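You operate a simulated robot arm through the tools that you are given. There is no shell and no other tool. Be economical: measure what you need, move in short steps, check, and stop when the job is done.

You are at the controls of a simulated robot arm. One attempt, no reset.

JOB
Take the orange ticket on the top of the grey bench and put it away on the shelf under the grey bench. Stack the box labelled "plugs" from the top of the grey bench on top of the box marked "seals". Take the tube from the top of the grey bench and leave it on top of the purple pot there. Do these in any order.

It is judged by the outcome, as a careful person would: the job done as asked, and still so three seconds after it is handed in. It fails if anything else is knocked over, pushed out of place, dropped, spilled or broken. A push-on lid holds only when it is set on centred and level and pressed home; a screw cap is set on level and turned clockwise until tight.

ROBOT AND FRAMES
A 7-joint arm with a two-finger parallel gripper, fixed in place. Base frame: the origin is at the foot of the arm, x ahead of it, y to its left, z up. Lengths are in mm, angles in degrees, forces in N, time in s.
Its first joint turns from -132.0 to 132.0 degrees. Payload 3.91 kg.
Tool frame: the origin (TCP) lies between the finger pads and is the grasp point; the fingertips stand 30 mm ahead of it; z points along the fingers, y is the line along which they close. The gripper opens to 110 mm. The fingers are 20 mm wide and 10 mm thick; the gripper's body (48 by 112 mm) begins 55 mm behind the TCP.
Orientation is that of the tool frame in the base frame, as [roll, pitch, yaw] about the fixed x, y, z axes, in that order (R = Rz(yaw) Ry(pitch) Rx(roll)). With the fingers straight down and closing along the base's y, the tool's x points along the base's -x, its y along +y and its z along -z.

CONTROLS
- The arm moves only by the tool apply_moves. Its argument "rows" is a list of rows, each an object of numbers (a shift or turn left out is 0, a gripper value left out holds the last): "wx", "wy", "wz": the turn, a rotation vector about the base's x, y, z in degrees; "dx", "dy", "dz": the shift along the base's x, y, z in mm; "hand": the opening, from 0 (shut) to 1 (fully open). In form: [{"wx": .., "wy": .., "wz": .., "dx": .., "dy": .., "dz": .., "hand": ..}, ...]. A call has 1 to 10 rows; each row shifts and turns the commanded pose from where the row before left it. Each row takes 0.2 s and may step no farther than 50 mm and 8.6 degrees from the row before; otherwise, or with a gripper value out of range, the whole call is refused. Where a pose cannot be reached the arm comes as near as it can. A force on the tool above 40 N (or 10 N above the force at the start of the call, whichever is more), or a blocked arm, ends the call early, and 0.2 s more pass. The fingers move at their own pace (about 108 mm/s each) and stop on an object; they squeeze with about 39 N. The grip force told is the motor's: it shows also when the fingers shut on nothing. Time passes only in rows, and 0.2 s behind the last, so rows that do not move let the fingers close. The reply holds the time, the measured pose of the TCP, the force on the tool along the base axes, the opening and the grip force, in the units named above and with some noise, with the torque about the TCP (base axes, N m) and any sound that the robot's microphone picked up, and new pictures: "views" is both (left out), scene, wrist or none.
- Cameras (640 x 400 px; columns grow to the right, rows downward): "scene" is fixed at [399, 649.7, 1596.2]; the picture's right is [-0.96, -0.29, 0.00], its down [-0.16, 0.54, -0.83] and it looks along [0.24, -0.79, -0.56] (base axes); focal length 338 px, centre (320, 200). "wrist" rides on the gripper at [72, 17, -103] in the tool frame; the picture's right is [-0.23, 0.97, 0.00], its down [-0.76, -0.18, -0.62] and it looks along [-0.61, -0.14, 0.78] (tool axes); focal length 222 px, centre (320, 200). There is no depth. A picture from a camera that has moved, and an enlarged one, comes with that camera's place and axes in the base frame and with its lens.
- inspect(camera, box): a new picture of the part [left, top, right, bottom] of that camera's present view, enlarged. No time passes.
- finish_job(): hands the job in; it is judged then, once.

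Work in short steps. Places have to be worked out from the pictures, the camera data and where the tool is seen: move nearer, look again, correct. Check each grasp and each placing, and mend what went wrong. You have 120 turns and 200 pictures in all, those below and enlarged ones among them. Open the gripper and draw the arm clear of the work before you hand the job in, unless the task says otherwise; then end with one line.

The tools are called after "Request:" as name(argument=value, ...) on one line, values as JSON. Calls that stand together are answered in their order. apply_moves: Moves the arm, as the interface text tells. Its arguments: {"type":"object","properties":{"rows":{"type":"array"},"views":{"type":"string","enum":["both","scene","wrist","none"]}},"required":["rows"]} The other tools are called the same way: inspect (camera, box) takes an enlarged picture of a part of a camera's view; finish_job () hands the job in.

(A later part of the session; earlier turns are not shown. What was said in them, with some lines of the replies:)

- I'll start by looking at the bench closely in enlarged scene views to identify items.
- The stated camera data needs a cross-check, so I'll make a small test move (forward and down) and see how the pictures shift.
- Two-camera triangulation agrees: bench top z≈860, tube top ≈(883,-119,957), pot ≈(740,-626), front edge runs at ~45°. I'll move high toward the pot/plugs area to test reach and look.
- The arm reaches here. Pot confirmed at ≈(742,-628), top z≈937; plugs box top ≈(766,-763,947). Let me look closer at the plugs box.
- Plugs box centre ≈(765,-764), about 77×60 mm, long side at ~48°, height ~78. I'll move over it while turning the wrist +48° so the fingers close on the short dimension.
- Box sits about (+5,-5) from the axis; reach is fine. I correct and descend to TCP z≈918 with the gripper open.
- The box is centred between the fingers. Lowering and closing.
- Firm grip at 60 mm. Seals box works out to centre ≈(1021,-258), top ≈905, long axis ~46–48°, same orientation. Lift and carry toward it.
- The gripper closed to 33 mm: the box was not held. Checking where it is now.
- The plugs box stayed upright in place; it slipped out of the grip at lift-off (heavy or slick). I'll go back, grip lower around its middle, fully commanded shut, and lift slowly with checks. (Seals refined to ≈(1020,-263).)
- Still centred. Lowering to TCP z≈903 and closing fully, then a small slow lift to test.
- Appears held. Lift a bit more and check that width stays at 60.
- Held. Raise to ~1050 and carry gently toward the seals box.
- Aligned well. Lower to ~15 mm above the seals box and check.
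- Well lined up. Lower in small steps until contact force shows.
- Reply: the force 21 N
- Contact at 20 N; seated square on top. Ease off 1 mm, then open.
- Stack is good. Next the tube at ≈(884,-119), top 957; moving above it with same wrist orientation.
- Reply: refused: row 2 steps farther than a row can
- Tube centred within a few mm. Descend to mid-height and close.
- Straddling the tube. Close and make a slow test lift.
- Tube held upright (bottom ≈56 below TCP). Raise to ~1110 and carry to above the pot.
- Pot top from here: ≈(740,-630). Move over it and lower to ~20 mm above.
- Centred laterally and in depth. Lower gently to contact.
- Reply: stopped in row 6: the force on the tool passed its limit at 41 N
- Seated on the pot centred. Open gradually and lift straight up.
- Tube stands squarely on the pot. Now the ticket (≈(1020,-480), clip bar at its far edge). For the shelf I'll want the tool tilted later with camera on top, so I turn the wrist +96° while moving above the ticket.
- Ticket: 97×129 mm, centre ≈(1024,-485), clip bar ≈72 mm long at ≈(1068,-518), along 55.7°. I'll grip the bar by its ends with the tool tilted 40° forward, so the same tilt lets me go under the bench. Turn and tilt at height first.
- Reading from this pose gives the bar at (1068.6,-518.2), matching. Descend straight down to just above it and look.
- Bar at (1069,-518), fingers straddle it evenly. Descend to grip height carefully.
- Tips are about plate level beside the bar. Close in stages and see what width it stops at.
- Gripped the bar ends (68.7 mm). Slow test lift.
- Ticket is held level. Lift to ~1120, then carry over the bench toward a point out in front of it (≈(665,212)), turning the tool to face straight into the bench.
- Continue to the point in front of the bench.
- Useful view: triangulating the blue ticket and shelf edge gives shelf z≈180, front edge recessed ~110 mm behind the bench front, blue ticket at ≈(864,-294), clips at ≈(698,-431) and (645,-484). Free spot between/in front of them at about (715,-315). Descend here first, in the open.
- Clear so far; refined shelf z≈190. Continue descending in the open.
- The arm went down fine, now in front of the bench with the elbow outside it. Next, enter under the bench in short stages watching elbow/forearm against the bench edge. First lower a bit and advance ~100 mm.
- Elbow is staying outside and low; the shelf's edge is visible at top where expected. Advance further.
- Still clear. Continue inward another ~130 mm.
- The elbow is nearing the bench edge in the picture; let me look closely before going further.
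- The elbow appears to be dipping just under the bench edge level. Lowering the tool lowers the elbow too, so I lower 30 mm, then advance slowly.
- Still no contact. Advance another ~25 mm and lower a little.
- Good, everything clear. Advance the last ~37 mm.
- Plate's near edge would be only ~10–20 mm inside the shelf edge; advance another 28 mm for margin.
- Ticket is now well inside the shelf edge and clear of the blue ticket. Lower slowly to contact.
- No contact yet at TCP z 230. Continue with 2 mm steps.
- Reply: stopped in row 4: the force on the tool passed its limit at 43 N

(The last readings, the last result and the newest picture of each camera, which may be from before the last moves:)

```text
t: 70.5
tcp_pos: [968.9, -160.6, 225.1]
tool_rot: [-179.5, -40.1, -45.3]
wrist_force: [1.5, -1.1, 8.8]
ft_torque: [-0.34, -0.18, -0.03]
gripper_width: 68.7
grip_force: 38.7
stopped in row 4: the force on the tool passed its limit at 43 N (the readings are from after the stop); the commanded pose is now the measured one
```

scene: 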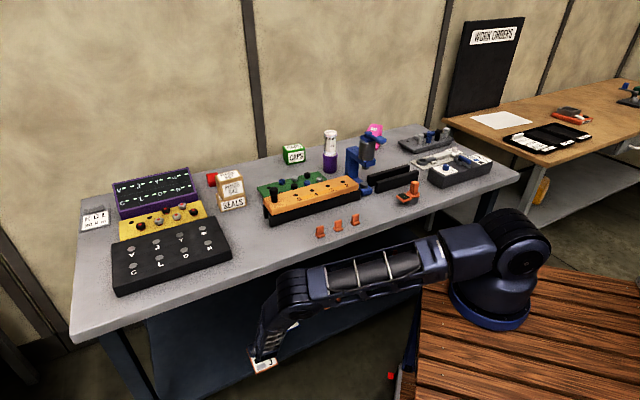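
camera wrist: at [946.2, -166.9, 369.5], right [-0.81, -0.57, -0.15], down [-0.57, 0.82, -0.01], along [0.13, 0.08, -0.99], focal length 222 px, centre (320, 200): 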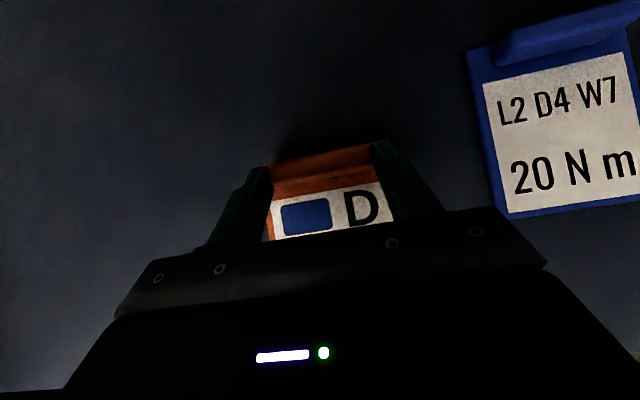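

Contact with the shelf at TCP z≈225 (shelf ≈187, as expected). Check the view, then release gently.

Request:
apply_moves(rows=[{"hand": 0.66}, {"hand": 0.72}, {"hand": 0.8}, {"hand": 0.85}], views="wrist")

Request:
inspect(camera="wrist", box=[160, 80, 520, 305])

```text
t: 71.5
tcp_pos: [968.3, -162.2, 224.4]
tool_rot: [-179.5, -40.2, -45.2]
wrist_force: [0.7, 0.2, -0.2]
ft_torque: [-0.02, 0.01, 0.01]
gripper_width: 93.8
grip_force: 0.0
camera wrist: at [948.0, -166.2, 349.2], right [-0.81, -0.57, -0.15], down [-0.57, 0.82, -0.01], along [0.13, 0.08, -0.99], focal length 222 px, centre (320, 200)
```

wrist: 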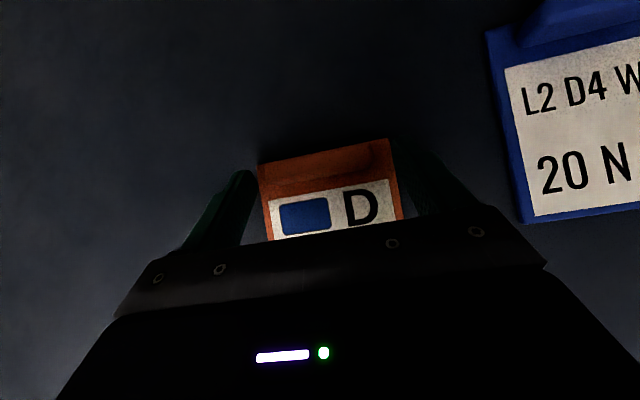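

```text
1.78 times, centred on (340, 192) of wrist
camera zoom: at [948.0, -166.2, 349.2], right [-0.81, -0.57, -0.15], down [-0.57, 0.82, -0.01], along [0.13, 0.08, -0.99], focal length 395 px, centre (284, 213)
```

zoom: 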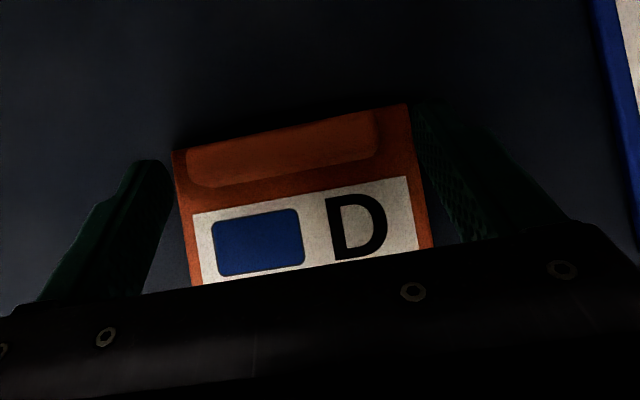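

Ticket lies flat on the shelf, released. Retreat: up ~36 mm, then back out along the path I came.

Request:
apply_moves(rows=[{"dz": 6}, {"dz": 15}, {"dz": 15}, {"dx": -7, "dy": 7}, {"dx": -7, "dy": 7}, {"dx": -7, "dy": 7}, {"dx": -7, "dy": 7}, {"dx": -7, "dy": 7}])

Request:
inspect(camera="scene", box=[220, 210, 460, 390])

```text
t: 73.3
tcp_pos: [932.8, -127.5, 260.5]
tool_rot: [-179.6, -40.2, -45.2]
wrist_force: [-0.6, 0.1, -0.5]
ft_torque: [0.02, -0.05, -0.02]
gripper_width: 93.6
grip_force: 0.0
camera wrist: at [913.2, -131.8, 386.3], right [-0.81, -0.57, -0.15], down [-0.57, 0.82, -0.01], along [0.13, 0.08, -0.99], focal length 222 px, centre (320, 200)
```

scene: 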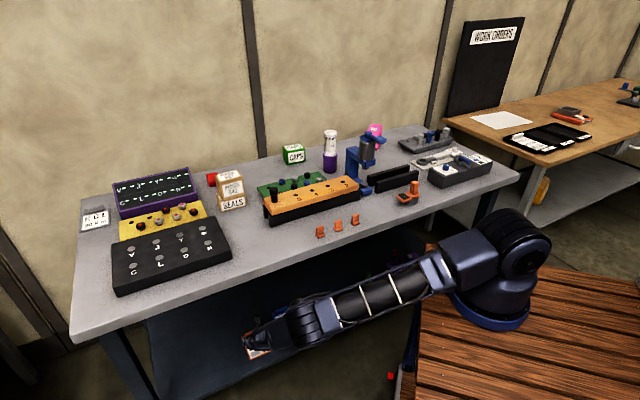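
wrist: 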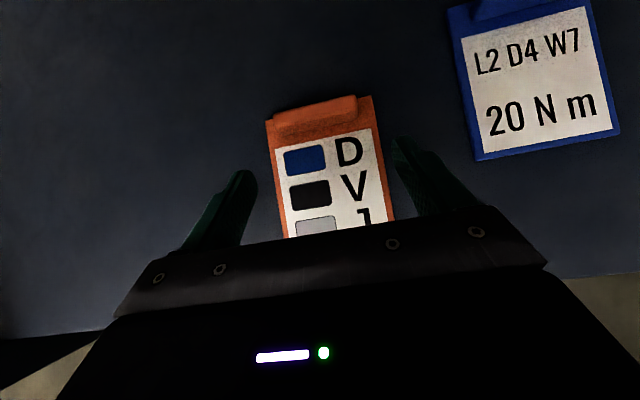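

```text
2.22 times, centred on (340, 300) of scene
camera zoom: at [399.0, 649.7, 1596.2], right [-0.96, -0.29, 0.0], down [-0.16, 0.54, -0.83], along [0.24, -0.79, -0.56], focal length 752 px, centre (276, -22)
```

zoom: 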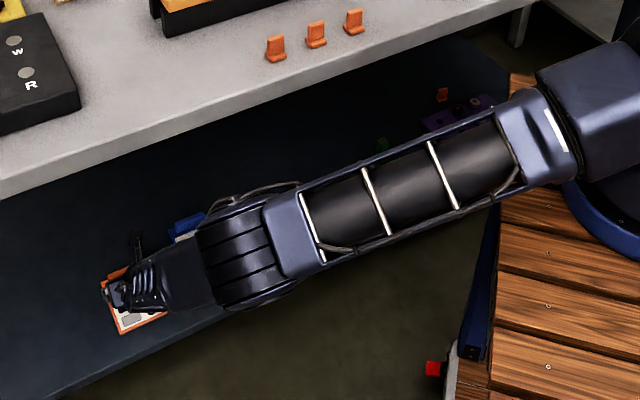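

Ticket rests flat on the shelf. Continue backing out; the elbow is well away from the bench.

Request:
apply_moves(rows=[{"dx": -15, "dy": 17}, {"dx": -15, "dy": 18, "dz": 8}, {"dx": -16, "dy": 20, "dz": 15}, {"dx": -16, "dy": 20, "dz": 10}, {"dx": -16, "dy": 20}, {"dx": -16, "dy": 20}, {"dx": -16, "dy": 20}, {"dx": -15, "dy": 20}, {"dx": -15, "dy": 20}, {"dx": -15, "dy": 20}])

```text
t: 75.5
tcp_pos: [779.0, 68.8, 293.5]
tool_rot: [-179.5, -40.2, -45.2]
wrist_force: [0.4, -0.3, -0.8]
ft_torque: [0.01, 0.02, 0.01]
gripper_width: 93.7
grip_force: 0.1
camera wrist: at [758.3, 64.3, 418.0], right [-0.81, -0.57, -0.15], down [-0.57, 0.82, -0.01], along [0.13, 0.08, -0.99], focal length 222 px, centre (320, 200)
```

scene: 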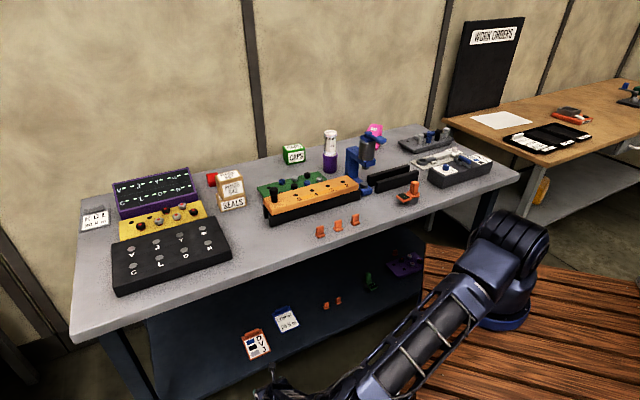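
wrist: 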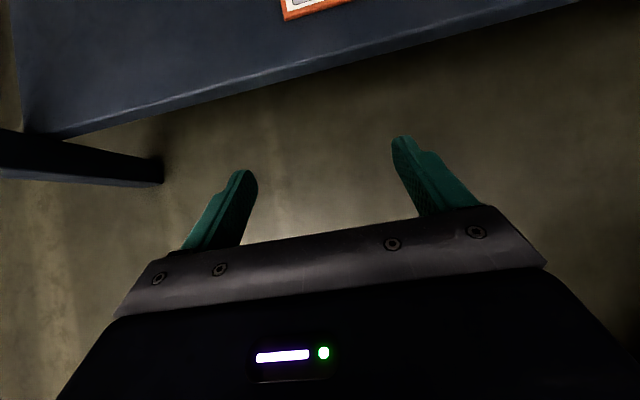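

The ticket is seen on the shelf beside the blue one. Back out a little more and open fully, then do final checks.

Request:
apply_moves(rows=[{"dx": -10, "dy": 16, "hand": 1}, {"dx": -10, "dy": 16}, {"dx": -10, "dy": 16}, {"dx": -10, "dy": 16}, {"dx": -10, "dy": 16}], views="scene")

Request:
inspect(camera="scene", box=[200, 270, 360, 370])

Request:
inspect(camera="scene", box=[180, 115, 440, 278])

```text
t: 76.7
tcp_pos: [727.2, 149.3, 291.0]
tool_rot: [-179.5, -40.1, -45.1]
wrist_force: [-0.9, -1.4, 0.1]
ft_torque: [0.0, 0.02, 0.0]
gripper_width: 110.0
grip_force: 0.0
```

scene: 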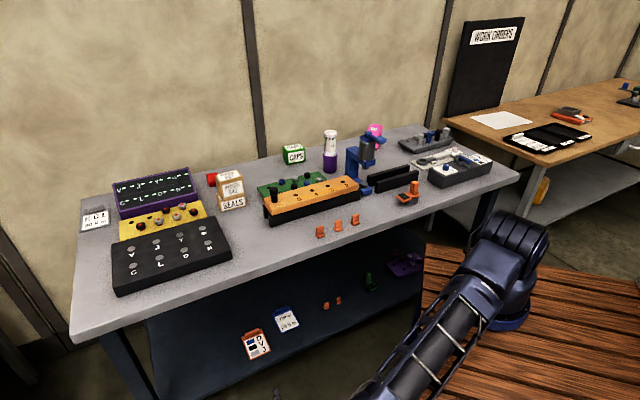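

```text
4.00 times, centred on (280, 320) of scene
camera zoom: at [399.0, 649.7, 1596.2], right [-0.96, -0.29, 0.0], down [-0.16, 0.54, -0.83], along [0.24, -0.79, -0.56], focal length 1353 px, centre (480, -280)
```

zoom: 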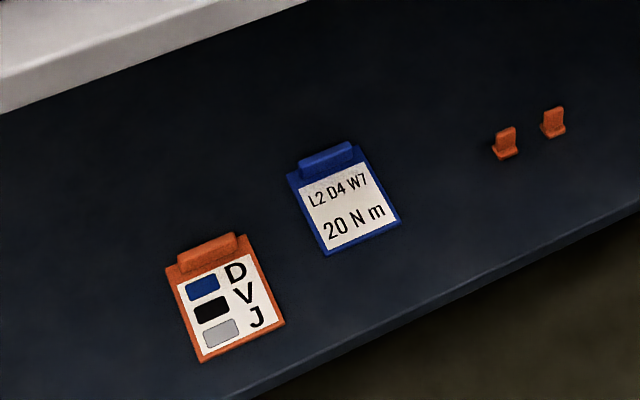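

```text
2.45 times, centred on (310, 196) of scene
camera zoom: at [399.0, 649.7, 1596.2], right [-0.96, -0.29, 0.0], down [-0.16, 0.54, -0.83], along [0.24, -0.79, -0.56], focal length 830 px, centre (344, 209)
```

zoom: 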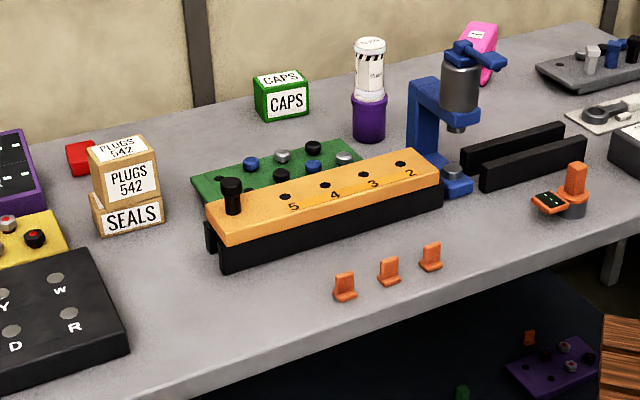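

All three results are in place, nothing else looks disturbed, and the arm is clear with the gripper open. Handing in.

Request:
finish_job()

```text
The job is handed in.
```

I handed the job in with all three parts done: the orange ticket lies flat on the shelf, the "plugs" box is stacked on the "seals" box, and the tube stands on the purple pot. On the first try at the "plugs" box, it slipped out of the grip as I lifted. It stayed upright in its place, and the second try held.
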